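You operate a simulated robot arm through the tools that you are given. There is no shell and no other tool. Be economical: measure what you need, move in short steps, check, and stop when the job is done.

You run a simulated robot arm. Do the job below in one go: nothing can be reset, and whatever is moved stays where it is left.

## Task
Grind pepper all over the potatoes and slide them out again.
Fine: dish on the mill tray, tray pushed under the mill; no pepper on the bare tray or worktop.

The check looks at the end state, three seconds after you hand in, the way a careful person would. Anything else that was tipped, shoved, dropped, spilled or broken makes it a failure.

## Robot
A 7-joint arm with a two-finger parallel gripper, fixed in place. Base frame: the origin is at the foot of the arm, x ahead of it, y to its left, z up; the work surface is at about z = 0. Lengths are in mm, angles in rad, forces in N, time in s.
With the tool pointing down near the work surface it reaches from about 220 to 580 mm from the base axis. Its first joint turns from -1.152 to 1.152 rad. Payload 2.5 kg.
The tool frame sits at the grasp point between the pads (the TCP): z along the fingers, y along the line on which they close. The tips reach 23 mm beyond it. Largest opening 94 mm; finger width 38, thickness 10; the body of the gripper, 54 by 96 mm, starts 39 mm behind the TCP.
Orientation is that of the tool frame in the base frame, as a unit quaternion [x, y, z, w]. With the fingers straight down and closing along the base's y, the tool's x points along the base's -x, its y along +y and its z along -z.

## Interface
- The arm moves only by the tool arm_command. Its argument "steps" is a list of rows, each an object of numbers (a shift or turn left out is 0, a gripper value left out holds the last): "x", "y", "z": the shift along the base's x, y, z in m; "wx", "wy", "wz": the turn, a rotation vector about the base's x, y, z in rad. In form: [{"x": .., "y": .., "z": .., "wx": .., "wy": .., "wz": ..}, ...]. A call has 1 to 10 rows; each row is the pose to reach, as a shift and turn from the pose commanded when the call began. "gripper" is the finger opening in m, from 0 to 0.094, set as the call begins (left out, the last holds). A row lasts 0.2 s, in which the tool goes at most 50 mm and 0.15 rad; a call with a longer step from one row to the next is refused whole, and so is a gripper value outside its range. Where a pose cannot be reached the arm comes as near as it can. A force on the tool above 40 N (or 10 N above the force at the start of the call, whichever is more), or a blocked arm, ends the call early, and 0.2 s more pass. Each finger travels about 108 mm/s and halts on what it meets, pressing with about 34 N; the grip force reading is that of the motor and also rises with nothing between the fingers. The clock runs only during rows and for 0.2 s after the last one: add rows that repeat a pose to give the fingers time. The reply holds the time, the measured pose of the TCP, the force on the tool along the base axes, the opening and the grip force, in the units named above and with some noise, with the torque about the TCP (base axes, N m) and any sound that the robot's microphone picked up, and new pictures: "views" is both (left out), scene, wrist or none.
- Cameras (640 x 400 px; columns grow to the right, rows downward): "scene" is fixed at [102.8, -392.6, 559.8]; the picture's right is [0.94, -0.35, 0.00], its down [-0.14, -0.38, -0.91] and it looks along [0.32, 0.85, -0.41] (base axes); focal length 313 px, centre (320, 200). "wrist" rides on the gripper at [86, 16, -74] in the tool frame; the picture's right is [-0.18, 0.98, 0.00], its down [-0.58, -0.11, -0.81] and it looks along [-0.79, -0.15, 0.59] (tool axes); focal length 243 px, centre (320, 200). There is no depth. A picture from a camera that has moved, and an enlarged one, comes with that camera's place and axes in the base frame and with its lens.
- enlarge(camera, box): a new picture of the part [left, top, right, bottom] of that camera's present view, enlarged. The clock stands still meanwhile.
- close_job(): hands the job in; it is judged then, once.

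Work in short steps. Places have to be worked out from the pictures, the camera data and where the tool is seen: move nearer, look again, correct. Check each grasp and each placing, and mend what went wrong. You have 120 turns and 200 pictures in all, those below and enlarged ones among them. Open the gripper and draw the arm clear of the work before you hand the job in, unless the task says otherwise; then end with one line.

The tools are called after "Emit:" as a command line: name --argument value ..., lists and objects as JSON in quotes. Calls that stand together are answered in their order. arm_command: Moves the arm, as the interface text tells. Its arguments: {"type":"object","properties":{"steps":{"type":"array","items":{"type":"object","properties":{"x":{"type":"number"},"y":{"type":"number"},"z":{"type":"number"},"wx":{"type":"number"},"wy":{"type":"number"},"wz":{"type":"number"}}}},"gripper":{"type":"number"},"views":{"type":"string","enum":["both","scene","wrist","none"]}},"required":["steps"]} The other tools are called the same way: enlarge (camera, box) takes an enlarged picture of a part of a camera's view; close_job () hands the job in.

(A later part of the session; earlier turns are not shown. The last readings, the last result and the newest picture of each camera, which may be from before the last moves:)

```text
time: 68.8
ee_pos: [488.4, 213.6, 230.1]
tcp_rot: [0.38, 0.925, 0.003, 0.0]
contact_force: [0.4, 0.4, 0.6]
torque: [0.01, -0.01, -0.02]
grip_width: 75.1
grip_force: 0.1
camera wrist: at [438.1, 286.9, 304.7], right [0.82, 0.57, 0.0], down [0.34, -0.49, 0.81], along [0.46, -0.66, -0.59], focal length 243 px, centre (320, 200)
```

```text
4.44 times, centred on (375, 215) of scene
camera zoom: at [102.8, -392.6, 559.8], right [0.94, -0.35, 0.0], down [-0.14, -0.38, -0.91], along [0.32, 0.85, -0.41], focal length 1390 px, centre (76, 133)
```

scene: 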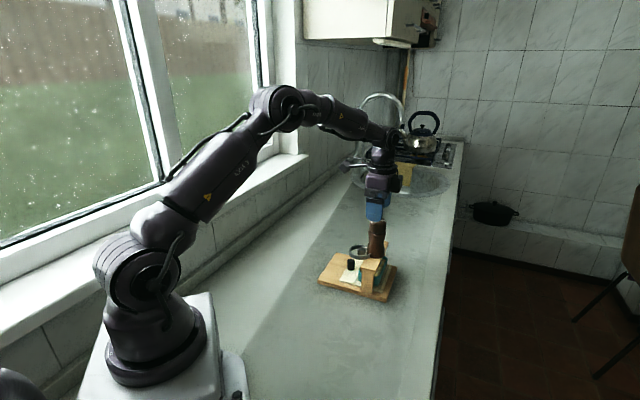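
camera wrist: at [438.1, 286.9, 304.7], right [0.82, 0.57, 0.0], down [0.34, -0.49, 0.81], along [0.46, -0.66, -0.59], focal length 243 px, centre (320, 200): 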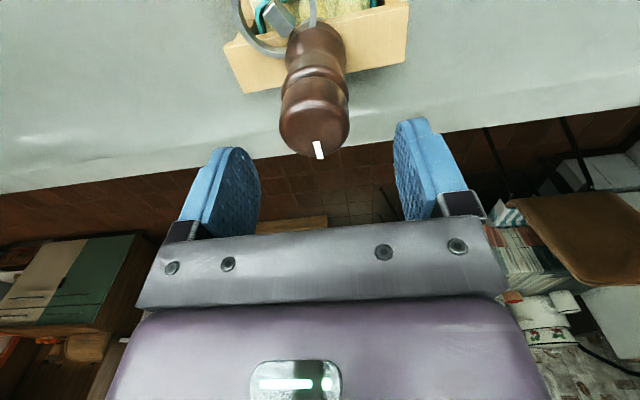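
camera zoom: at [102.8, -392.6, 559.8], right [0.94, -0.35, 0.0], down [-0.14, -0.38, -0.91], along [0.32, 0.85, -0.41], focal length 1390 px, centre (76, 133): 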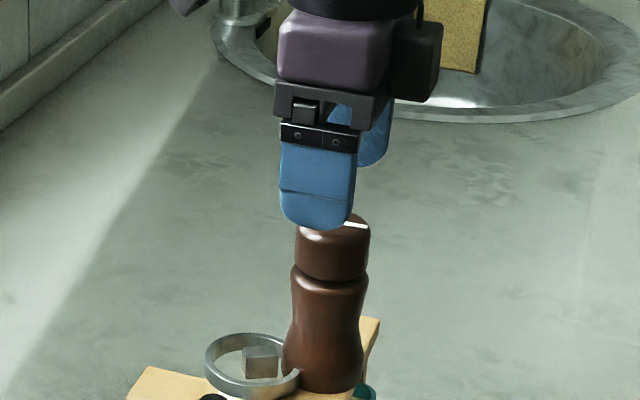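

Head at (487.5,211.7). I lower 46 mm to straddle it.

Emit:
arm_command --steps '[{"x": -0.001, "y": -0.0015, "z": -0.015}, {"x": -0.001, "y": -0.0015, "z": -0.03}, {"x": -0.001, "y": -0.0015, "z": -0.045}, {"x": -0.001, "y": -0.0015, "z": -0.045}]' --views "wrist"

Emit:
enlarge --camera "scene" --box '[330, 170, 420, 260]'

```text
time: 69.8
ee_pos: [486.7, 209.9, 184.6]
tcp_rot: [0.38, 0.925, 0.001, 0.0]
contact_force: [0.9, 0.3, 0.0]
torque: [-0.02, 0.06, -0.02]
grip_width: 74.8
grip_force: 0.0
camera wrist: at [435.3, 282.3, 259.3], right [0.82, 0.57, 0.0], down [0.34, -0.49, 0.81], along [0.46, -0.66, -0.59], focal length 243 px, centre (320, 200)
```

wrist: 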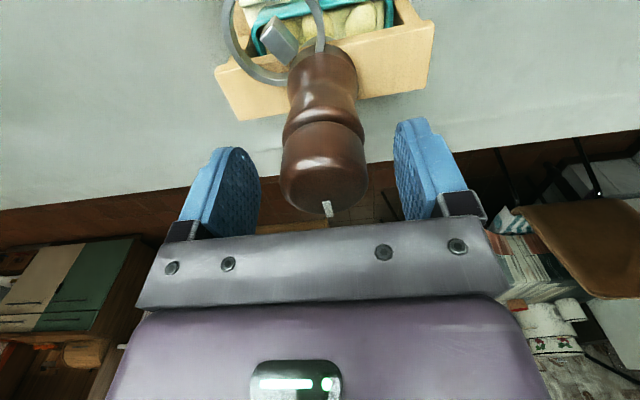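

```text
4.44 times, centred on (375, 215) of scene
camera zoom: at [102.8, -392.6, 559.8], right [0.94, -0.35, 0.0], down [-0.14, -0.38, -0.91], along [0.32, 0.85, -0.41], focal length 1390 px, centre (76, 133)
```

zoom: 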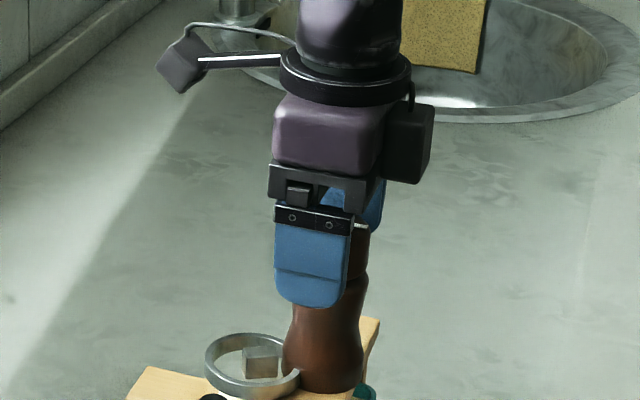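

Head centred between the fingers, tips just above the neck groove. I close on it.

Emit:
arm_command --steps '[{"z": 0.001}, {"z": 0.001}, {"z": 0.001}]' --gripper 0.03 --views "none"

```text
time: 70.6
ee_pos: [484.9, 209.9, 184.6]
tcp_rot: [0.38, 0.925, 0.001, 0.0]
contact_force: [4.4, 0.5, 0.4]
torque: [-0.28, -0.09, -0.01]
grip_width: 41.7
grip_force: 33.6
```

Head gripped (41.7 mm). I twist 0.45 rad as a trial and watch torque and the stand.

Emit:
arm_command --steps '[{"wz": 0.15}, {"wz": 0.3}, {"wz": 0.45}, {"wz": 0.45}]' --views "none"

Emit:
enlarge --camera "scene" --box '[280, 200, 420, 330]'

```text
time: 71.6
ee_pos: [487.4, 211.5, 185.0]
tcp_rot: [0.162, 0.987, 0.0, -0.001]
contact_force: [-2.1, -0.7, 1.0]
torque: [-0.72, 0.45, 0.02]
grip_width: 41.9
grip_force: 34.1
```

```text
3.08 times, centred on (350, 265) of scene
camera zoom: at [102.9, -392.5, 559.9], right [0.94, -0.35, 0.0], down [-0.14, -0.38, -0.91], along [0.32, 0.85, -0.41], focal length 962 px, centre (228, 0)
```

zoom: 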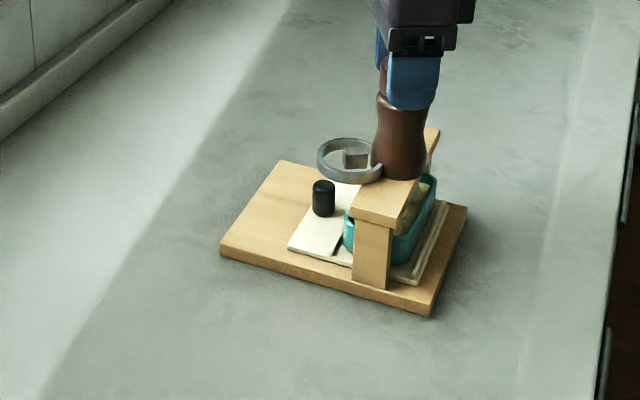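

Emit:
enlarge --camera "scene" --box '[350, 235, 400, 300]'

Emit:
enlarge --camera "wrist" --box '[150, 0, 450, 220]'

```text
6.15 times, centred on (375, 268) of scene
camera zoom: at [102.9, -392.5, 559.9], right [0.94, -0.35, 0.0], down [-0.14, -0.38, -0.91], along [0.32, 0.85, -0.41], focal length 1924 px, centre (-18, -215)
```

zoom: 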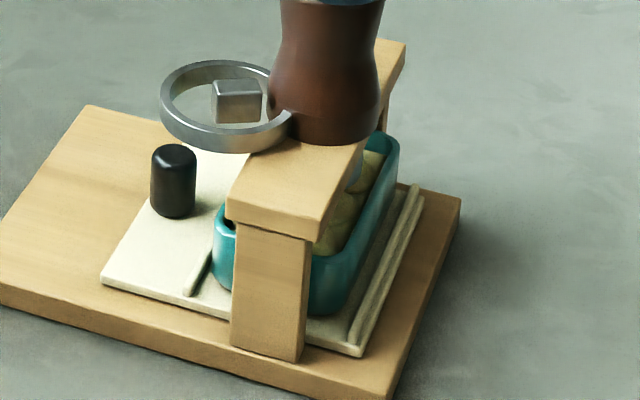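

```text
1.82 times, centred on (300, 110) of wrist
camera zoom: at [409.7, 253.8, 260.2], right [0.49, 0.87, 0.0], down [0.52, -0.29, 0.8], along [0.7, -0.39, -0.59], focal length 441 px, centre (356, 364)
```

zoom: 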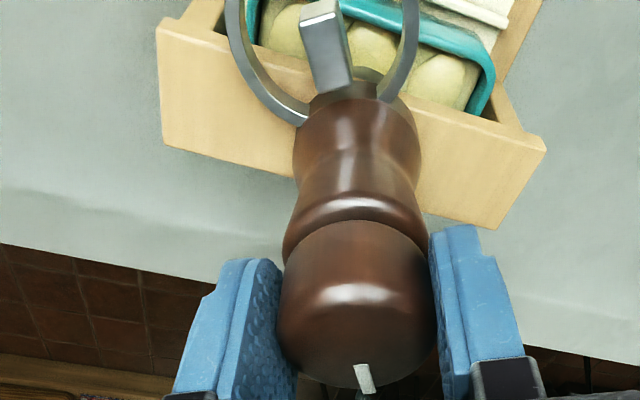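

The head turns with the gripper. I keep twisting another 1.35 rad.

Emit:
arm_command --steps '[{"wz": 0.14}, {"wz": 0.28}, {"wz": 0.42}, {"wz": 0.56}, {"wz": 0.7}, {"wz": 0.84}, {"wz": 0.98}, {"wz": 1.12}, {"wz": 1.26}, {"wz": 1.26}]' --views "wrist"

Emit:
enlarge --camera "scene" --box '[280, 200, 420, 330]'

Emit:
enlarge --camera "scene" --box '[362, 245, 392, 285]'

```text
time: 73.8
ee_pos: [486.1, 211.2, 184.8]
tcp_rot: [-0.45, 0.893, -0.001, -0.002]
contact_force: [0.8, 0.4, 0.9]
torque: [-0.36, -0.41, -0.03]
grip_width: 41.4
grip_force: 34.4
camera wrist: at [421.9, 150.8, 260.4], right [-0.68, 0.73, 0.0], down [0.44, 0.4, 0.81], along [0.59, 0.55, -0.59], focal length 243 px, centre (320, 200)
```

wrist: 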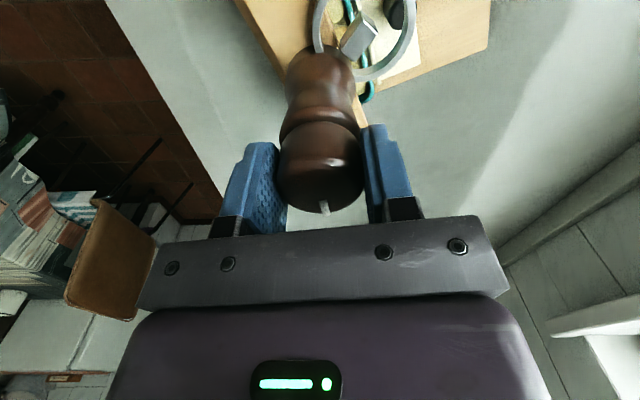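

```text
3.08 times, centred on (350, 265) of scene
camera zoom: at [102.9, -392.5, 559.9], right [0.94, -0.35, 0.0], down [-0.14, -0.38, -0.91], along [0.32, 0.85, -0.41], focal length 962 px, centre (228, 0)
```

zoom: 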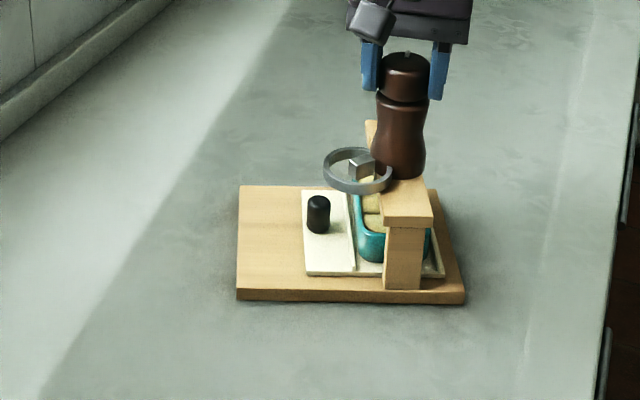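

```text
10.00 times, centred on (377, 265) of scene
camera zoom: at [102.9, -392.5, 559.9], right [0.94, -0.35, 0.0], down [-0.14, -0.38, -0.91], along [0.32, 0.85, -0.41], focal length 3127 px, centre (-250, -450)
```

zoom: 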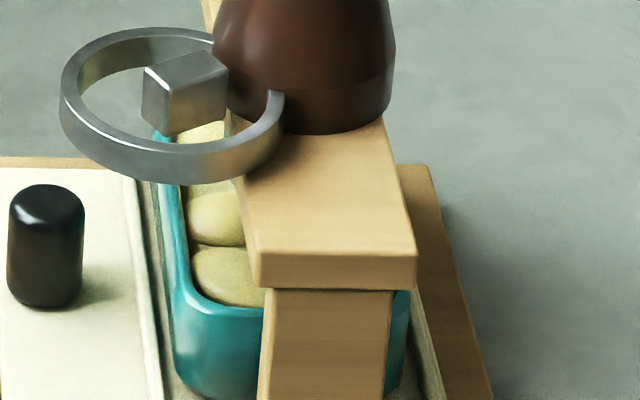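

The stand rotated ~24° with the head, so the mill resists at some point. I stop, press down slightly for more grip of the stand on the worktop, and turn back a little in the other direction to learn which way it turns freely.

Emit:
arm_command --steps '[{"z": -0.002}, {"z": -0.002, "wz": -0.1}, {"z": -0.002, "wz": -0.2}, {"z": -0.002, "wz": -0.3}, {"z": -0.002, "wz": -0.4}, {"z": -0.002, "wz": -0.4}]' --views "none"

Emit:
enlarge --camera "scene" --box '[280, 200, 420, 330]'

```text
time: 75.2
ee_pos: [487.6, 210.2, 186.5]
tcp_rot: [-0.262, 0.965, 0.001, 0.001]
contact_force: [-4.8, -0.6, 17.5]
torque: [-0.48, 0.22, 0.0]
grip_width: 41.4
grip_force: 33.8
```

```text
3.08 times, centred on (350, 265) of scene
camera zoom: at [102.7, -392.6, 559.8], right [0.94, -0.35, 0.0], down [-0.14, -0.38, -0.91], along [0.32, 0.85, -0.41], focal length 962 px, centre (228, 0)
```

zoom: 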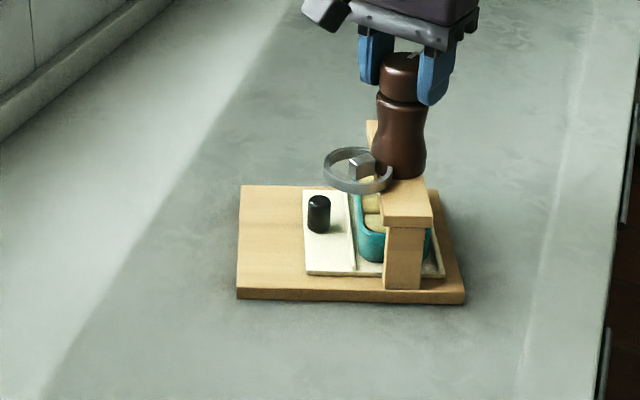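

With 17 N of press the head turns back without moving the stand. I continue turning in this direction, 1.1 rad.

Emit:
arm_command --steps '[{"wz": -0.13}, {"wz": -0.26}, {"wz": -0.39}, {"wz": -0.52}, {"wz": -0.65}, {"wz": -0.78}, {"wz": -0.91}, {"wz": -1.04}, {"wz": -1.1}, {"wz": -1.1}]' --views "wrist"

Emit:
enlarge --camera "scene" --box '[280, 200, 420, 330]'

Emit:
enlarge --camera "wrist" --box '[220, 0, 440, 140]'

```text
time: 77.4
ee_pos: [488.0, 210.4, 184.3]
tcp_rot: [0.281, 0.96, 0.003, 0.002]
contact_force: [6.5, 11.0, 16.8]
torque: [-0.12, 0.16, -0.02]
grip_width: 41.8
grip_force: 33.7
camera wrist: at [422.8, 271.1, 259.3], right [0.69, 0.73, 0.01], down [0.43, -0.41, 0.81], along [0.59, -0.55, -0.59], focal length 243 px, centre (320, 200)
```

wrist: 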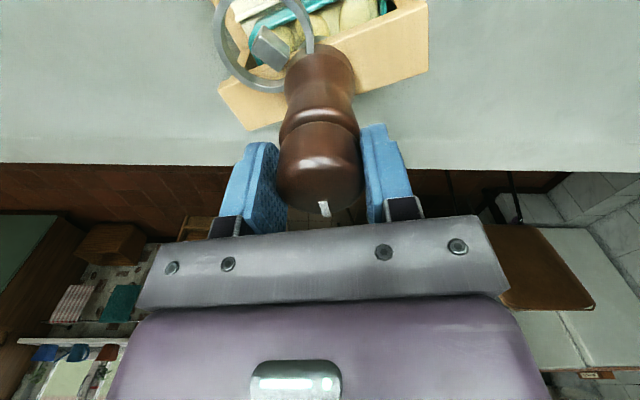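

```text
3.08 times, centred on (350, 265) of scene
camera zoom: at [102.7, -392.6, 559.8], right [0.94, -0.35, 0.0], down [-0.14, -0.38, -0.91], along [0.32, 0.85, -0.41], focal length 962 px, centre (228, 0)
```

zoom: 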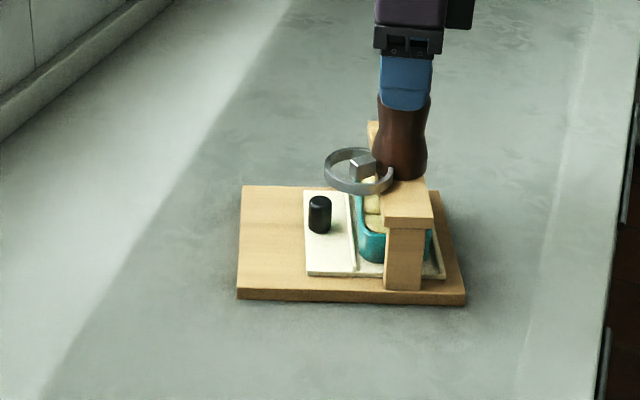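

```text
2.86 times, centred on (330, 70) of wrist
camera zoom: at [422.8, 271.1, 259.3], right [0.69, 0.73, 0.01], down [0.43, -0.41, 0.81], along [0.59, -0.55, -0.59], focal length 693 px, centre (291, 571)
```

zoom: 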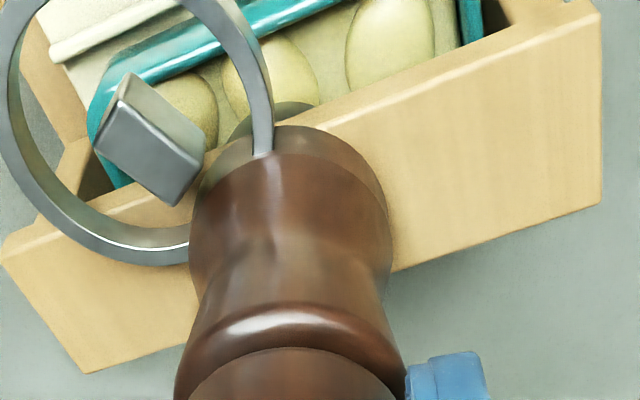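

The head turned ~1.5 rad this way with the stand steady. No pepper or sound yet; I continue another 1.35 rad in this direction.

Emit:
arm_command --steps '[{"wz": -0.15}, {"wz": -0.3}, {"wz": -0.45}, {"wz": -0.6}, {"wz": -0.75}, {"wz": -0.9}, {"wz": -1.05}, {"wz": -1.2}, {"wz": -1.35}, {"wz": -1.35}]' --views "wrist"

Emit:
enlarge --camera "scene" --box '[280, 200, 420, 330]'

Emit:
enlarge --camera "scene" --box '[355, 240, 400, 290]'

```text
time: 79.6
ee_pos: [486.6, 211.3, 184.1]
tcp_rot: [0.82, 0.573, 0.0, 0.002]
contact_force: [9.3, -5.9, 15.3]
torque: [-0.39, 0.47, -0.05]
grip_width: 41.6
grip_force: 34.1
camera wrist: at [530.9, 285.9, 258.9], right [0.86, -0.51, 0.0], down [-0.3, -0.51, 0.81], along [-0.41, -0.69, -0.59], focal length 243 px, centre (320, 200)
```

wrist: 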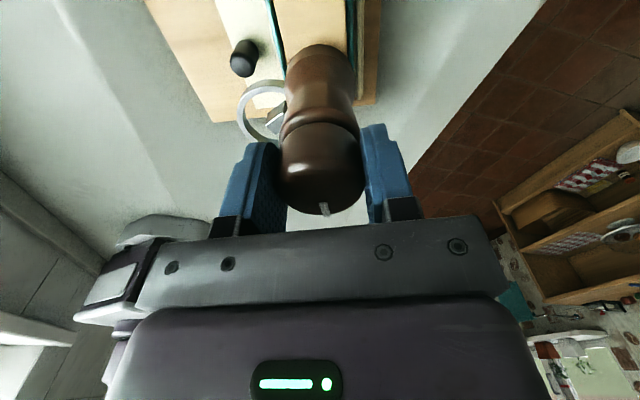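

```text
3.08 times, centred on (350, 265) of scene
camera zoom: at [102.8, -392.6, 559.8], right [0.94, -0.35, 0.0], down [-0.14, -0.38, -0.91], along [0.32, 0.85, -0.41], focal length 962 px, centre (228, 0)
```

zoom: 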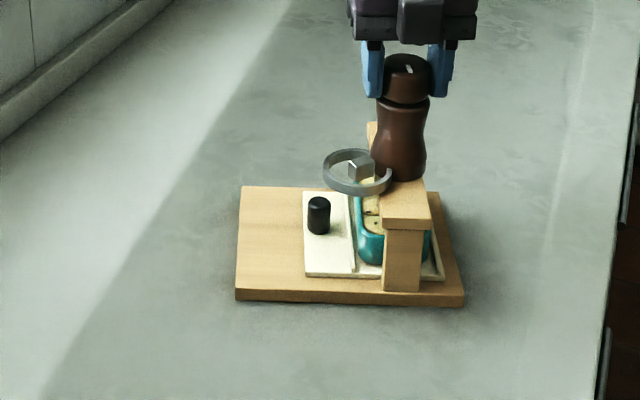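

```text
8.00 times, centred on (378, 265) of scene
camera zoom: at [102.8, -392.6, 559.8], right [0.94, -0.35, 0.0], down [-0.14, -0.38, -0.91], along [0.32, 0.85, -0.41], focal length 2502 px, centre (-140, -320)
```

zoom: 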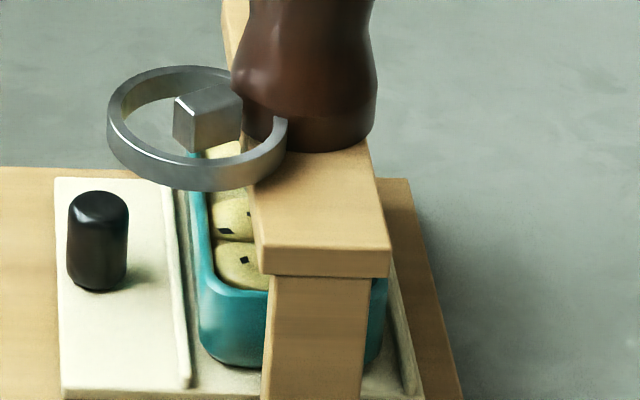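

Pepper flakes now appear on the potatoes: clockwise is the grinding direction. I look closer at how much has fallen and where.

Emit:
enlarge --camera "scene" --box '[364, 254, 392, 282]'

Emit:
enlarge --camera "wrist" --box '[220, 0, 400, 110]'

```text
14.29 times, centred on (378, 268) of scene
camera zoom: at [102.8, -392.6, 559.8], right [0.94, -0.35, 0.0], down [-0.14, -0.38, -0.91], along [0.32, 0.85, -0.41], focal length 4468 px, centre (-509, -771)
```

zoom: 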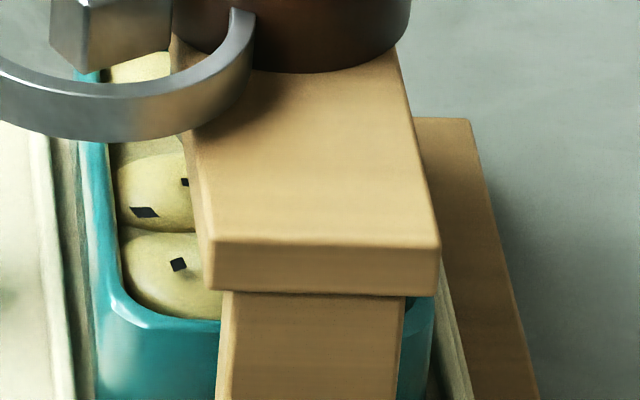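

```text
3.56 times, centred on (310, 55) of wrist
camera zoom: at [530.9, 285.9, 258.9], right [0.86, -0.51, 0.0], down [-0.3, -0.51, 0.81], along [-0.41, -0.69, -0.59], focal length 863 px, centre (356, 716)
```

zoom: 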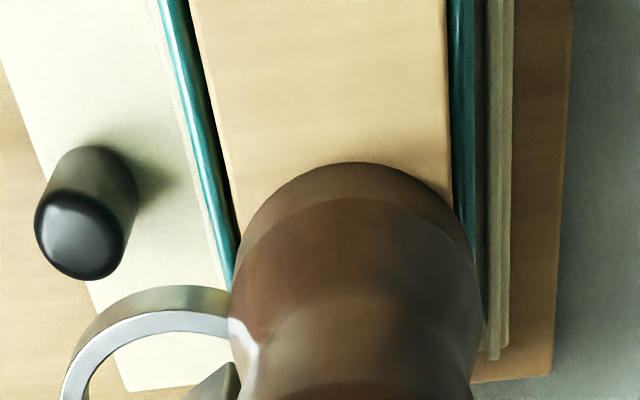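

Grinding works. I open around the head, wind the wrist back 2.8 rad and regrip for another stroke.

Emit:
arm_command --steps '[{"z": 0.0}, {"z": 0.002}, {"z": 0.002, "wz": 0.15}, {"z": 0.002, "wz": 0.3}, {"z": 0.002, "wz": 0.45}, {"z": 0.002, "wz": 0.6}, {"z": 0.002, "wz": 0.75}, {"z": 0.002, "wz": 0.9}, {"z": 0.002, "wz": 1.05}, {"z": 0.002, "wz": 1.2}]' --gripper 0.07 --views "none"

Emit:
arm_command --steps '[{"wz": 0.15}, {"wz": 0.3}, {"wz": 0.45}, {"wz": 0.6}, {"wz": 0.75}, {"wz": 0.9}, {"wz": 1.05}, {"wz": 1.2}, {"wz": 1.35}, {"wz": 1.5}]' --views "wrist"

```text
time: 81.8
ee_pos: [485.9, 210.7, 185.2]
tcp_rot: [0.35, 0.937, 0.002, 0.001]
contact_force: [0.6, -0.2, 0.4]
torque: [-0.02, 0.02, -0.02]
grip_width: 70.3
grip_force: 0.0
```

```text
time: 84.0
ee_pos: [486.5, 210.1, 184.6]
tcp_rot: [-0.382, 0.924, 0.001, -0.001]
contact_force: [0.6, 0.5, 0.0]
torque: [-0.01, 0.01, -0.04]
grip_width: 70.0
grip_force: 0.1
camera wrist: at [413.7, 161.0, 260.5], right [-0.56, 0.83, 0.0], down [0.49, 0.33, 0.81], along [0.66, 0.46, -0.59], focal length 243 px, centre (320, 200)
```

wrist: 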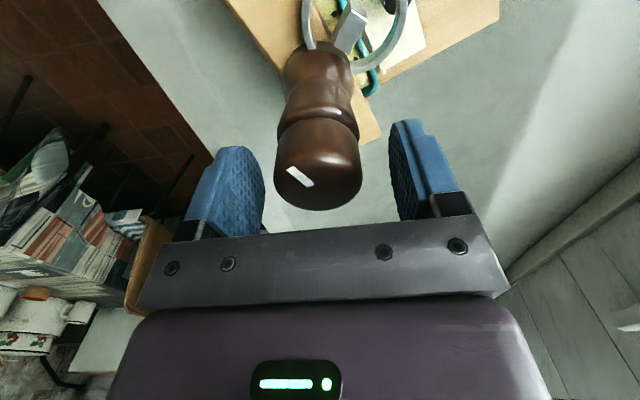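

The head is ~2–3 mm toward the left finger; I correct by that, then close.

Emit:
arm_command --steps '[{"x": 0.0013, "y": -0.002}, {"x": 0.0013, "y": -0.002}, {"x": 0.0013, "y": -0.002}, {"x": 0.0013, "y": -0.002}]' --gripper 0.03 --views "none"

Emit:
arm_command --steps '[{"z": -0.0025}, {"z": -0.0025, "wz": -0.15}, {"z": -0.0025, "wz": -0.3}, {"z": -0.0025, "wz": -0.45}, {"z": -0.0025, "wz": -0.6}, {"z": -0.0025, "wz": -0.75}, {"z": -0.0025, "wz": -0.9}, {"z": -0.0025, "wz": -1.05}, {"z": -0.0025, "wz": -1.2}, {"z": -0.0025, "wz": -1.35}]' --views "none"

Emit:
arm_command --steps '[{"wz": -0.15}, {"wz": -0.3}, {"wz": -0.45}, {"wz": -0.6}, {"wz": -0.75}, {"wz": -0.9}, {"wz": -1.05}, {"wz": -1.2}, {"wz": -1.35}, {"wz": -1.35}]' --views "none"

Emit:
enlarge --camera "scene" --box '[280, 200, 420, 330]'

Emit:
enlarge --camera "scene" --box '[355, 240, 400, 290]'

```text
time: 85.0
ee_pos: [488.1, 210.4, 186.3]
tcp_rot: [-0.381, 0.925, 0.002, -0.001]
contact_force: [-1.1, 6.3, 0.3]
torque: [-0.34, 0.18, 0.0]
grip_width: 41.2
grip_force: 33.8
```

```text
time: 87.2
ee_pos: [488.6, 208.1, 184.6]
tcp_rot: [0.283, 0.959, 0.001, 0.001]
contact_force: [4.0, -1.7, 21.8]
torque: [-0.19, 0.77, 0.01]
grip_width: 41.4
grip_force: 34.3
```

```text
time: 89.4
ee_pos: [486.7, 210.0, 182.7]
tcp_rot: [0.82, 0.573, 0.001, -0.001]
contact_force: [-5.9, -11.0, 21.5]
torque: [0.39, 0.31, 0.01]
grip_width: 41.4
grip_force: 33.7
```

```text
3.08 times, centred on (350, 265) of scene
camera zoom: at [102.7, -392.6, 559.8], right [0.94, -0.35, 0.0], down [-0.14, -0.38, -0.91], along [0.32, 0.85, -0.41], focal length 962 px, centre (228, 0)
```

zoom: 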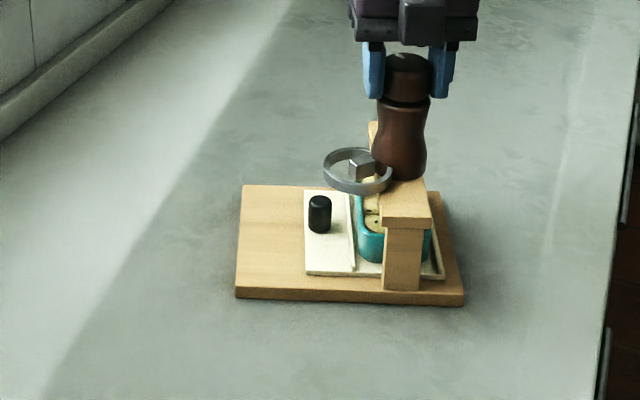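

```text
8.00 times, centred on (378, 265) of scene
camera zoom: at [102.7, -392.6, 559.8], right [0.94, -0.35, 0.0], down [-0.14, -0.38, -0.91], along [0.32, 0.85, -0.41], focal length 2502 px, centre (-140, -320)
```

zoom: 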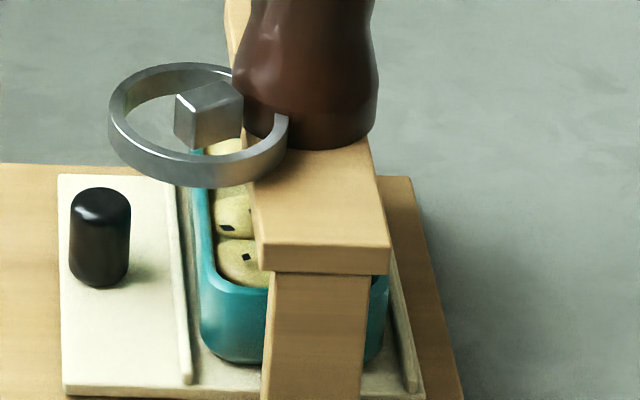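

Stand steady over a full stroke. I release, rise clear, and turn the wrist to look in under the bridge and judge coverage.

Emit:
arm_command --steps '[{"z": 0.002}, {"z": 0.002}, {"z": 0.04}, {"z": 0.08}, {"z": 0.1, "wz": 0.15}, {"z": 0.1, "wz": 0.3}, {"z": 0.1, "wz": 0.45}, {"z": 0.1, "wz": 0.6}, {"z": 0.1, "wz": 0.75}, {"z": 0.1, "wz": 0.9}]' --gripper 0.08 --views "none"

Emit:
arm_command --steps '[{"x": -0.03, "y": 0.01, "wz": 0.15}, {"x": -0.06, "y": 0.025, "wz": 0.3}, {"x": -0.1, "y": 0.04, "wz": 0.45}, {"x": -0.14, "y": 0.05, "wz": 0.6}, {"x": -0.17, "y": 0.06, "wz": 0.64, "z": -0.03}, {"x": -0.17, "y": 0.06, "wz": 0.64, "z": -0.06}, {"x": -0.17, "y": 0.06, "wz": 0.64, "z": -0.06}]' --views "wrist"

```text
time: 91.6
ee_pos: [488.0, 209.2, 282.7]
tcp_rot: [0.487, 0.873, 0.001, 0.001]
contact_force: [0.0, -0.5, -0.1]
torque: [0.0, -0.02, -0.03]
grip_width: 79.7
grip_force: 0.0
```

```text
time: 93.2
ee_pos: [318.2, 269.5, 222.2]
tcp_rot: [0.188, 0.982, 0.001, 0.0]
contact_force: [-0.6, 0.1, 0.5]
torque: [0.05, 0.0, -0.01]
grip_width: 79.9
grip_force: 0.1
camera wrist: at [242.8, 315.9, 297.0], right [0.53, 0.85, 0.0], down [0.5, -0.32, 0.81], along [0.68, -0.43, -0.59], focal length 243 px, centre (320, 200)
```

wrist: 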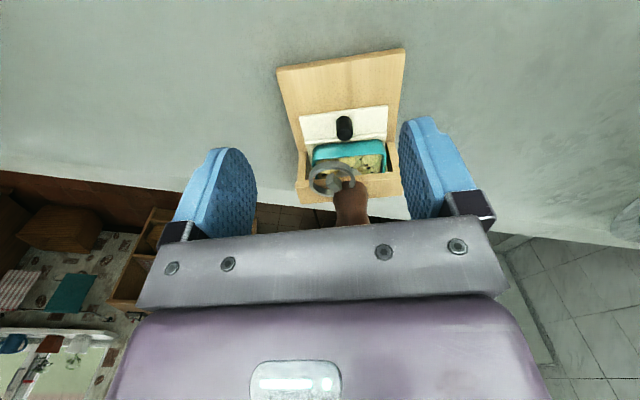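

Emit:
enlarge --camera "wrist" --box '[290, 125, 410, 205]'

Emit:
enlarge --camera "scene" --box '[270, 190, 430, 330]'

```text
5.00 times, centred on (350, 165) of wrist
camera zoom: at [242.8, 315.9, 297.0], right [0.53, 0.85, 0.0], down [0.5, -0.32, 0.81], along [0.68, -0.43, -0.59], focal length 1213 px, centre (170, 375)
```

zoom: 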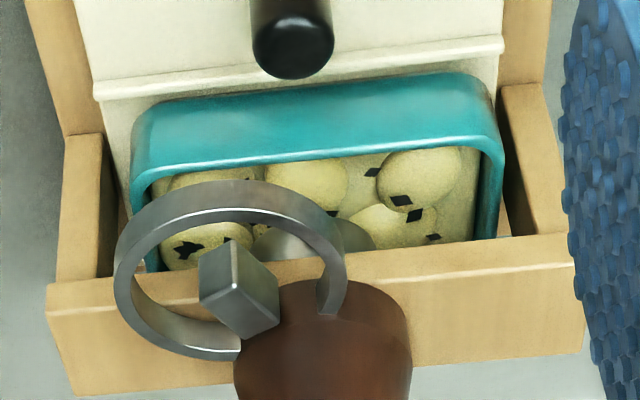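

```text
2.86 times, centred on (350, 260) of scene
camera zoom: at [102.8, -392.5, 559.8], right [0.94, -0.35, 0.0], down [-0.14, -0.38, -0.91], along [0.32, 0.85, -0.41], focal length 894 px, centre (234, 29)
```

zoom: 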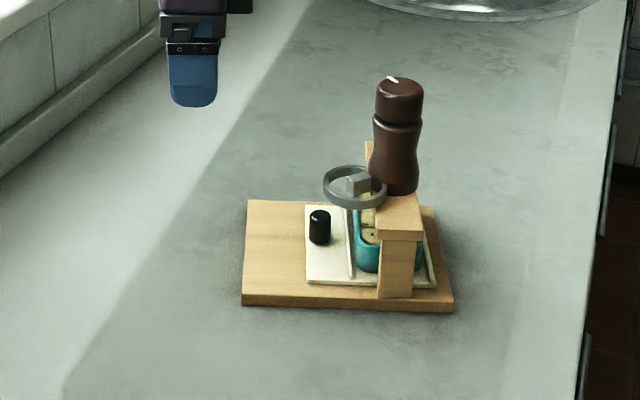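

Roughly a dozen flakes are spread over the dish, but some potatoes are still bare. I go back for two more strokes: back above the head, yaw +45°.

Emit:
arm_command --steps '[{"z": 0.03, "wz": 0.13}, {"z": 0.06, "wz": 0.26, "x": 0.02}, {"z": 0.06, "wz": 0.39, "x": 0.06, "y": -0.01}, {"z": 0.06, "wz": 0.52, "x": 0.1, "y": -0.03}, {"z": 0.06, "wz": 0.65, "x": 0.14, "y": -0.05}, {"z": 0.06, "wz": 0.78, "x": 0.169, "y": -0.06}, {"z": 0.06, "wz": 0.91, "x": 0.169, "y": -0.06}, {"z": 0.06, "wz": 1.04, "x": 0.169, "y": -0.06}, {"z": 0.06, "wz": 1.16, "x": 0.169, "y": -0.06}, {"z": 0.03, "wz": 1.16, "x": 0.169, "y": -0.06}]' --gripper 0.08 --views "none"

Emit:
arm_command --steps '[{"z": -0.02}, {"z": -0.02}]' --views "wrist"

```text
time: 95.4
ee_pos: [486.2, 211.5, 253.7]
tcp_rot: [-0.383, 0.924, 0.001, -0.001]
contact_force: [-0.3, 0.0, 0.3]
torque: [0.02, 0.0, 0.03]
grip_width: 80.0
grip_force: 0.0
```

```text
time: 96.0
ee_pos: [485.8, 209.3, 232.5]
tcp_rot: [-0.38, 0.925, 0.0, -0.001]
contact_force: [0.0, 0.4, 0.8]
torque: [0.01, -0.03, 0.02]
grip_width: 79.6
grip_force: 0.0
camera wrist: at [412.6, 160.3, 307.1], right [-0.56, 0.83, 0.0], down [0.49, 0.33, 0.81], along [0.67, 0.45, -0.59], focal length 243 px, centre (320, 200)
```

wrist: 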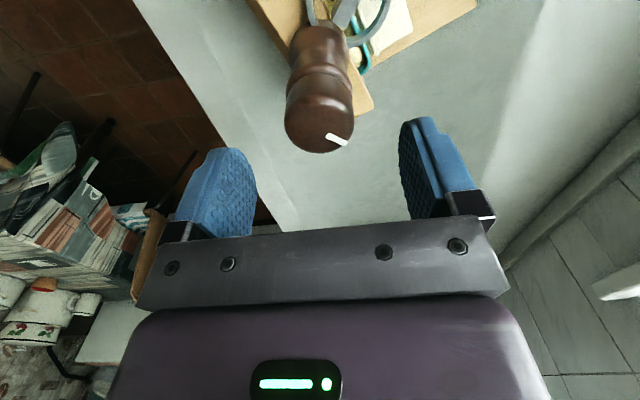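

Head at about (488,210.5). I lower and close.

Emit:
arm_command --steps '[{"x": 0.001, "y": 0.001, "z": -0.02}, {"x": 0.001, "y": 0.001, "z": -0.04}, {"x": 0.001, "y": 0.001, "z": -0.048}, {"x": 0.001, "y": 0.001, "z": -0.048}]' --views "none"

Emit:
arm_command --steps '[{"z": 0}, {"z": 0}, {"z": 0}]' --gripper 0.03 --views "none"

Emit:
arm_command --steps '[{"z": -0.0025}, {"z": -0.0025, "wz": -0.15}, {"z": -0.0025, "wz": -0.3}, {"z": -0.0025, "wz": -0.45}, {"z": -0.0025, "wz": -0.6}, {"z": -0.0025, "wz": -0.75}, {"z": -0.0025, "wz": -0.9}, {"z": -0.0025, "wz": -1.05}, {"z": -0.0025, "wz": -1.2}, {"z": -0.0025, "wz": -1.35}]' --views "none"

Emit:
arm_command --steps '[{"wz": -0.15}, {"wz": -0.3}, {"wz": -0.45}, {"wz": -0.6}, {"wz": -0.75}, {"wz": -0.9}, {"wz": -1.05}, {"wz": -1.2}, {"wz": -1.35}, {"wz": -1.35}]' --views "none"

Emit:
enlarge --camera "scene" --box '[280, 200, 420, 330]'

```text
time: 97.0
ee_pos: [486.9, 209.9, 184.8]
tcp_rot: [-0.38, 0.925, -0.001, -0.001]
contact_force: [-0.1, -0.3, 0.1]
torque: [-0.01, 0.0, 0.0]
grip_width: 79.9
grip_force: 0.0
```

```text
time: 97.8
ee_pos: [486.4, 209.2, 185.4]
tcp_rot: [-0.38, 0.925, 0.001, -0.002]
contact_force: [1.2, -0.5, -0.3]
torque: [-0.06, -0.16, -0.01]
grip_width: 40.9
grip_force: 34.0
```

```text
time: 100.0
ee_pos: [488.5, 209.7, 183.9]
tcp_rot: [0.283, 0.959, 0.002, 0.001]
contact_force: [-7.4, 4.1, 25.4]
torque: [-0.54, 0.12, -0.03]
grip_width: 40.4
grip_force: 33.7
```

```text
time: 102.2
ee_pos: [487.9, 210.8, 184.1]
tcp_rot: [0.819, 0.574, 0.001, 0.001]
contact_force: [-17.0, 2.5, 24.2]
torque: [-0.21, 0.55, 0.02]
grip_width: 40.5
grip_force: 33.7
```

```text
3.08 times, centred on (350, 265) of scene
camera zoom: at [102.7, -392.6, 559.8], right [0.94, -0.35, 0.0], down [-0.14, -0.38, -0.91], along [0.32, 0.85, -0.41], focal length 962 px, centre (228, 0)
```

zoom: 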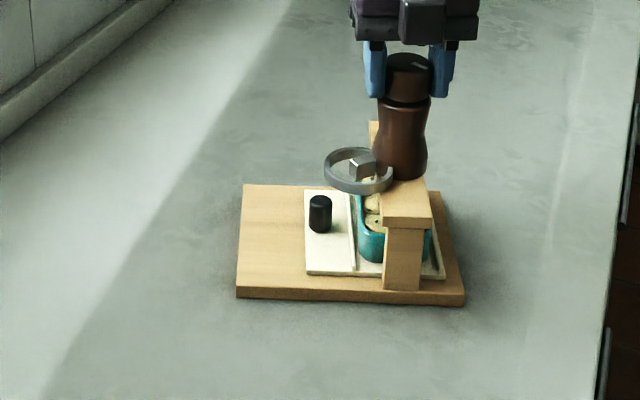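

Stand still steady. I unwind with open fingers and do one more stroke.

Emit:
arm_command --steps '[{"z": 0.0}, {"z": 0.0025}, {"z": 0.0025, "wz": 0.15}, {"z": 0.0025, "wz": 0.3}, {"z": 0.0025, "wz": 0.45}, {"z": 0.0025, "wz": 0.6}, {"z": 0.0025, "wz": 0.75}, {"z": 0.0025, "wz": 0.9}, {"z": 0.0025, "wz": 1.05}, {"z": 0.0025, "wz": 1.2}]' --gripper 0.07 --views "none"

Emit:
arm_command --steps '[{"wz": 0.15}, {"wz": 0.3}, {"wz": 0.45}, {"wz": 0.6}, {"wz": 0.75}, {"wz": 0.9}, {"wz": 1.05}, {"wz": 1.2}, {"wz": 1.35}, {"wz": 1.5}]' --views "none"

Emit:
arm_command --steps '[{"z": 0}, {"z": 0}, {"z": 0}]' --gripper 0.03 --views "none"

Emit:
arm_command --steps '[{"z": -0.0025}, {"z": -0.0025, "wz": -0.15}, {"z": -0.0025, "wz": -0.3}, {"z": -0.0025, "wz": -0.45}, {"z": -0.0025, "wz": -0.6}, {"z": -0.0025, "wz": -0.75}, {"z": -0.0025, "wz": -0.9}, {"z": -0.0025, "wz": -1.05}, {"z": -0.0025, "wz": -1.2}, {"z": -0.0025, "wz": -1.35}]' --views "none"

Emit:
arm_command --steps '[{"wz": -0.15}, {"wz": -0.3}, {"wz": -0.45}, {"wz": -0.6}, {"wz": -0.75}, {"wz": -0.9}, {"wz": -1.05}, {"wz": -1.2}, {"wz": -1.35}, {"wz": -1.35}]' --views "none"

Emit:
enlarge --camera "scene" --box '[280, 200, 420, 330]'

```text
time: 104.4
ee_pos: [487.8, 208.6, 185.0]
tcp_rot: [0.35, 0.937, 0.001, 0.0]
contact_force: [-0.6, -0.1, -0.2]
torque: [0.02, 0.01, 0.01]
grip_width: 69.9
grip_force: 0.0
```

```text
time: 106.6
ee_pos: [488.0, 209.5, 188.4]
tcp_rot: [-0.382, 0.924, 0.001, -0.001]
contact_force: [-0.1, -0.8, 0.2]
torque: [0.0, 0.0, 0.01]
grip_width: 70.1
grip_force: 0.1
```

```text
time: 107.4
ee_pos: [487.1, 209.7, 187.0]
tcp_rot: [-0.381, 0.925, 0.001, -0.001]
contact_force: [-3.5, 2.2, 1.7]
torque: [-0.23, 0.18, 0.01]
grip_width: 41.0
grip_force: 34.0
```

```text
time: 109.6
ee_pos: [488.8, 211.9, 184.3]
tcp_rot: [0.282, 0.959, 0.003, 0.001]
contact_force: [5.9, 11.0, 19.6]
torque: [-0.63, -0.37, 0.0]
grip_width: 40.6
grip_force: 33.6
```

```text
time: 111.8
ee_pos: [487.4, 208.5, 183.1]
tcp_rot: [0.82, 0.572, 0.001, 0.001]
contact_force: [3.8, -9.6, 23.0]
torque: [0.58, 0.11, -0.04]
grip_width: 40.5
grip_force: 34.0
```

```text
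3.08 times, centred on (350, 265) of scene
camera zoom: at [102.7, -392.6, 559.8], right [0.94, -0.35, 0.0], down [-0.14, -0.38, -0.91], along [0.32, 0.85, -0.41], focal length 962 px, centre (228, 0)
```

zoom: 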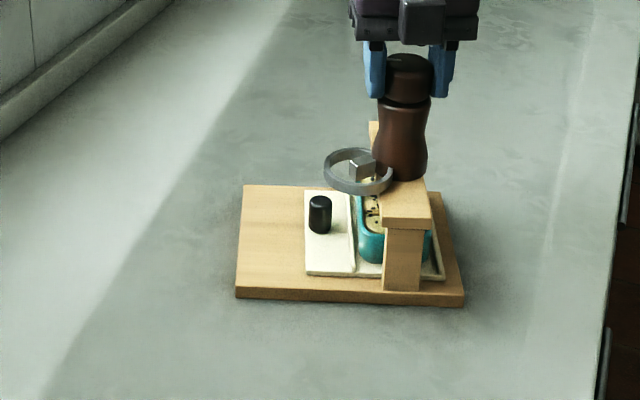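

More pepper is visible on the near potatoes. Now I put the stand back to its original angle: open, unwind a bit, and lower to grip the mill's body (below the head) at z≈154.

Emit:
arm_command --steps '[{"z": 0.0025}, {"z": 0.0025}, {"z": 0.0025, "wz": 0.15}, {"z": 0.0025, "wz": 0.3}, {"z": 0.0025, "wz": 0.45}, {"z": 0.0025, "wz": 0.6}, {"z": -0.01, "wz": 0.6}, {"z": -0.02, "wz": 0.6}, {"z": -0.028, "wz": 0.6}, {"z": -0.028, "wz": 0.6}]' --gripper 0.09 --views "none"

Emit:
enlarge --camera "scene" --box '[330, 190, 420, 290]'

```text
time: 114.0
ee_pos: [487.3, 211.5, 154.2]
tcp_rot: [0.613, 0.79, 0.001, 0.0]
contact_force: [-0.5, 0.0, 0.4]
torque: [-0.02, 0.0, 0.0]
grip_width: 90.2
grip_force: 0.2
```

```text
4.00 times, centred on (375, 240) of scene
camera zoom: at [102.8, -392.6, 559.8], right [0.94, -0.35, 0.0], down [-0.14, -0.38, -0.91], along [0.32, 0.85, -0.41], focal length 1251 px, centre (100, 40)
```

zoom: 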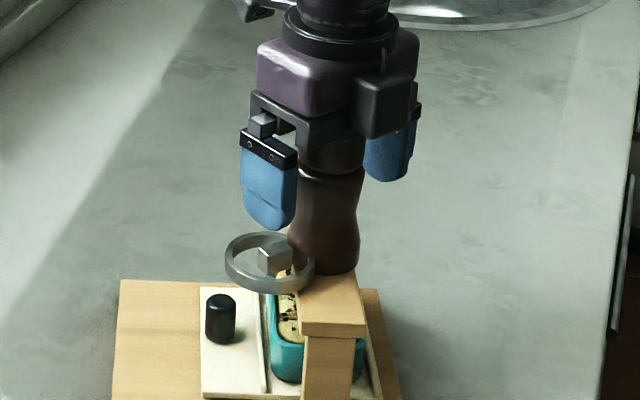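

Fingers beside the mill body, palm clear of the head. I close and turn -0.2 rad slowly, then check.

Emit:
arm_command --steps '[{"z": 0}, {"z": 0}, {"z": 0}, {"z": 0}]' --gripper 0.03 --views "none"

Emit:
arm_command --steps '[{"wz": -0.04}, {"wz": -0.08}, {"wz": -0.12}, {"wz": -0.16}, {"wz": -0.2}, {"wz": -0.2}]' --views "none"

Emit:
enlarge --camera "scene" --box '[280, 200, 420, 330]'

```text
time: 115.0
ee_pos: [487.6, 210.0, 155.2]
tcp_rot: [0.613, 0.79, 0.002, -0.001]
contact_force: [-1.5, -1.6, 1.1]
torque: [0.03, 0.59, 0.18]
grip_width: 45.2
grip_force: 33.9
```

```text
time: 116.4
ee_pos: [487.5, 210.8, 155.7]
tcp_rot: [0.689, 0.724, 0.0, 0.0]
contact_force: [0.5, -0.6, 0.8]
torque: [-0.14, 0.53, 0.34]
grip_width: 45.9
grip_force: 34.4
```

```text
3.08 times, centred on (350, 265) of scene
camera zoom: at [102.9, -392.5, 559.8], right [0.94, -0.35, 0.0], down [-0.14, -0.38, -0.91], along [0.32, 0.85, -0.41], focal length 962 px, centre (228, 0)
```

zoom: 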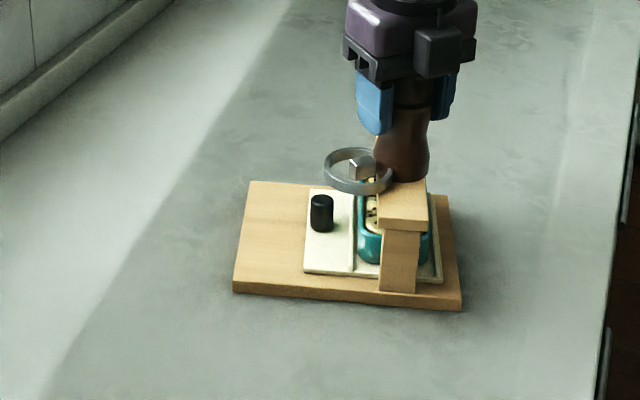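

It's turning back, partly with slip. I continue -0.4 rad more slowly and check.

Emit:
arm_command --steps '[{"wz": -0.05}, {"wz": -0.1}, {"wz": -0.15}, {"wz": -0.2}, {"wz": -0.25}, {"wz": -0.3}, {"wz": -0.3}]' --views "none"

Emit:
enlarge --camera "scene" --box '[280, 200, 420, 330]'

```text
time: 118.0
ee_pos: [488.4, 210.0, 156.1]
tcp_rot: [0.79, 0.614, 0.002, 0.001]
contact_force: [4.2, 0.6, -0.3]
torque: [-0.17, 0.3, -0.04]
grip_width: 44.4
grip_force: 34.1
```

```text
3.08 times, centred on (350, 265) of scene
camera zoom: at [102.8, -392.5, 559.8], right [0.94, -0.35, 0.0], down [-0.14, -0.38, -0.91], along [0.32, 0.85, -0.41], focal length 962 px, centre (228, 0)
```

zoom: 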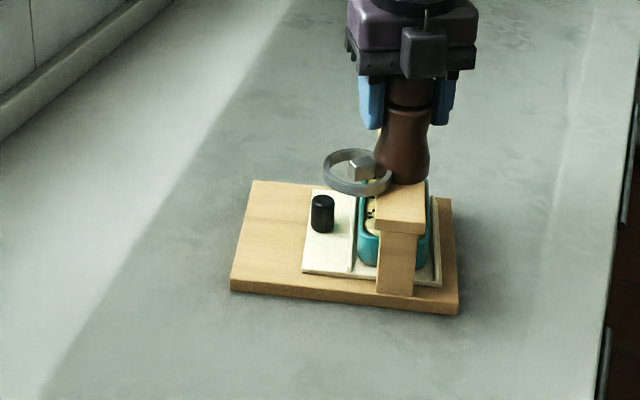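

The fingers mostly slip (stand now at -29°, target -45°). I unwind, regrip, and turn again while pulling up slightly to unload the stand's friction.

Emit:
arm_command --steps '[{"z": 0}, {"z": -0.001}, {"z": -0.001, "wz": 0.15}, {"z": -0.001, "wz": 0.3}, {"z": -0.001, "wz": 0.45}, {"z": -0.001, "wz": 0.6}, {"z": -0.001, "wz": 0.75}, {"z": -0.001, "wz": 0.9}, {"z": -0.001, "wz": 1.05}, {"z": -0.001, "wz": 1.05}]' --gripper 0.08 --views "none"

Emit:
arm_command --steps '[{"z": 0}, {"z": 0}, {"z": 0}, {"z": 0}]' --gripper 0.02 --views "none"

Emit:
arm_command --steps '[{"z": 0.001}, {"z": 0.001}]' --views "none"

```text
time: 120.2
ee_pos: [486.3, 210.2, 154.5]
tcp_rot: [0.375, 0.927, 0.002, 0.0]
contact_force: [0.3, 1.3, -0.9]
torque: [-0.03, 0.01, -0.02]
grip_width: 80.0
grip_force: 0.1
```

```text
time: 121.2
ee_pos: [487.4, 210.6, 153.8]
tcp_rot: [0.375, 0.927, 0.001, 0.0]
contact_force: [3.7, -7.2, -0.5]
torque: [-0.17, 0.98, 0.43]
grip_width: 44.5
grip_force: 33.7
```

```text
time: 121.8
ee_pos: [487.1, 209.4, 154.2]
tcp_rot: [0.375, 0.927, 0.001, -0.002]
contact_force: [0.4, 0.3, -1.7]
torque: [-0.15, -0.3, 0.01]
grip_width: 44.2
grip_force: 34.1
```

Grip 44 mm, light upward pull. I add a little more lift and turn -0.3 rad.

Emit:
arm_command --steps '[{"z": 0.0008}, {"z": 0.0008, "wz": -0.05}, {"z": 0.0008, "wz": -0.1}, {"z": 0.0008, "wz": -0.15}, {"z": 0.0008, "wz": -0.2}, {"z": 0.0008, "wz": -0.25}, {"z": 0.0008, "wz": -0.3}, {"z": 0.0008, "wz": -0.3}]' --views "none"

Emit:
enlarge --camera "scene" --box '[280, 200, 420, 330]'

```text
time: 123.6
ee_pos: [487.7, 209.6, 154.6]
tcp_rot: [0.509, 0.861, 0.001, 0.0]
contact_force: [-0.4, 0.1, -18.9]
torque: [-0.28, -0.24, 0.02]
grip_width: 44.3
grip_force: 34.1
```

```text
3.08 times, centred on (350, 265) of scene
camera zoom: at [102.9, -392.5, 559.9], right [0.94, -0.35, 0.0], down [-0.14, -0.38, -0.91], along [0.32, 0.85, -0.41], focal length 962 px, centre (228, 0)
```

zoom: 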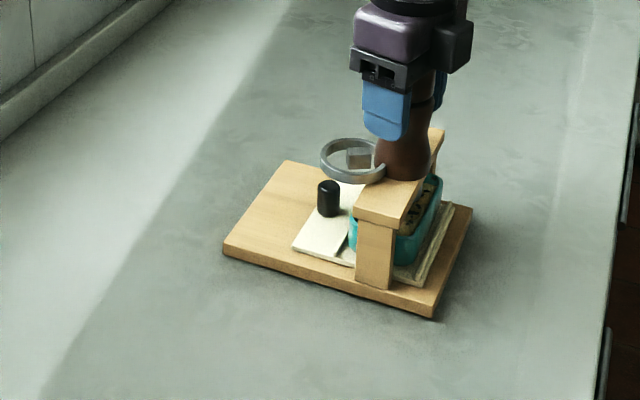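

The stand rotated back to nearly its original angle; the pull reached 19 N so I lower at once.

Emit:
arm_command --steps '[{"z": -0.001}, {"z": -0.002}, {"z": -0.002}]' --views "none"

Emit:
enlarge --camera "scene" --box '[280, 200, 420, 330]'

```text
time: 124.4
ee_pos: [487.5, 209.1, 153.9]
tcp_rot: [0.509, 0.861, 0.001, -0.001]
contact_force: [-7.7, -3.1, 1.7]
torque: [0.21, 1.06, 0.31]
grip_width: 44.5
grip_force: 33.7
```

```text
3.08 times, centred on (350, 265) of scene
camera zoom: at [102.8, -392.6, 559.8], right [0.94, -0.35, 0.0], down [-0.14, -0.38, -0.91], along [0.32, 0.85, -0.41], focal length 962 px, centre (228, 0)
```

zoom: 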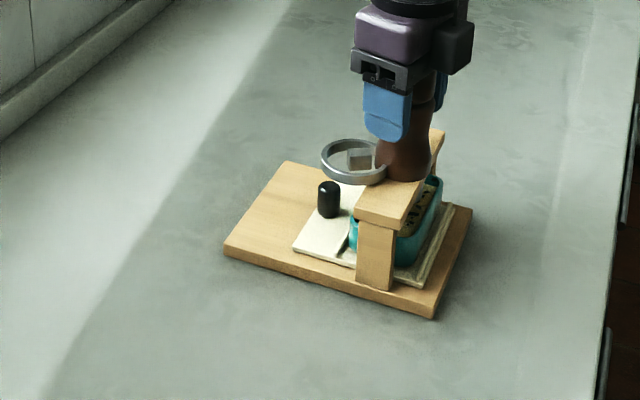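

Angle is restored; the stand appears ~3–4 mm toward -y of its original spot. I nudge it back +3.5 mm in y while holding the mill.

Emit:
arm_command --steps '[{"z": 0.0008}, {"y": 0.002, "z": 0.0008}, {"y": 0.004, "z": 0.0008}, {"y": 0.004, "z": 0.0}, {"y": 0.004, "z": 0.0}]' --views "none"

Emit:
enlarge --camera "scene" --box '[280, 200, 420, 330]'

```text
time: 125.6
ee_pos: [489.5, 213.4, 153.7]
tcp_rot: [0.51, 0.86, 0.002, 0.002]
contact_force: [4.0, -3.8, -0.6]
torque: [-1.15, 0.38, 0.12]
grip_width: 44.4
grip_force: 34.3
```

```text
3.08 times, centred on (350, 265) of scene
camera zoom: at [102.8, -392.5, 559.9], right [0.94, -0.35, 0.0], down [-0.14, -0.38, -0.91], along [0.32, 0.85, -0.41], focal length 962 px, centre (228, 0)
```

zoom: 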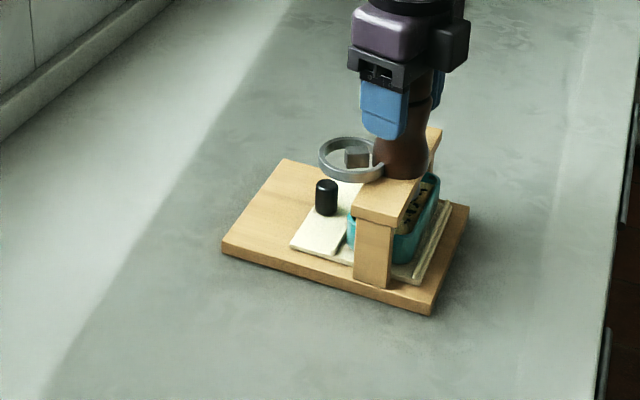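

The stand now matches its original pixel positions. I release and rise clear.

Emit:
arm_command --steps '[{"z": 0}, {"z": 0}, {"z": 0}, {"z": 0.04}, {"z": 0.08}, {"z": 0.12}, {"z": 0.14}, {"z": 0.14}]' --gripper 0.085 --views "none"

Emit:
enlarge --camera "scene" --box '[280, 200, 420, 330]'

```text
time: 127.4
ee_pos: [486.2, 214.1, 291.9]
tcp_rot: [0.51, 0.86, 0.002, 0.0]
contact_force: [0.0, -0.5, 0.0]
torque: [-0.01, 0.01, 0.03]
grip_width: 85.1
grip_force: 0.0
```

```text
3.08 times, centred on (350, 265) of scene
camera zoom: at [102.8, -392.6, 559.8], right [0.94, -0.35, 0.0], down [-0.14, -0.38, -0.91], along [0.32, 0.85, -0.41], focal length 962 px, centre (228, 0)
```

zoom: 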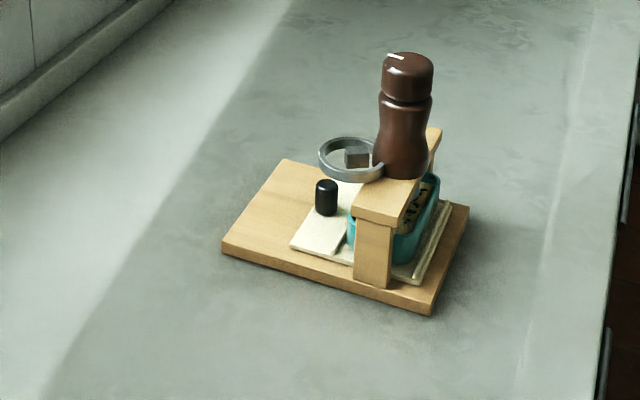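

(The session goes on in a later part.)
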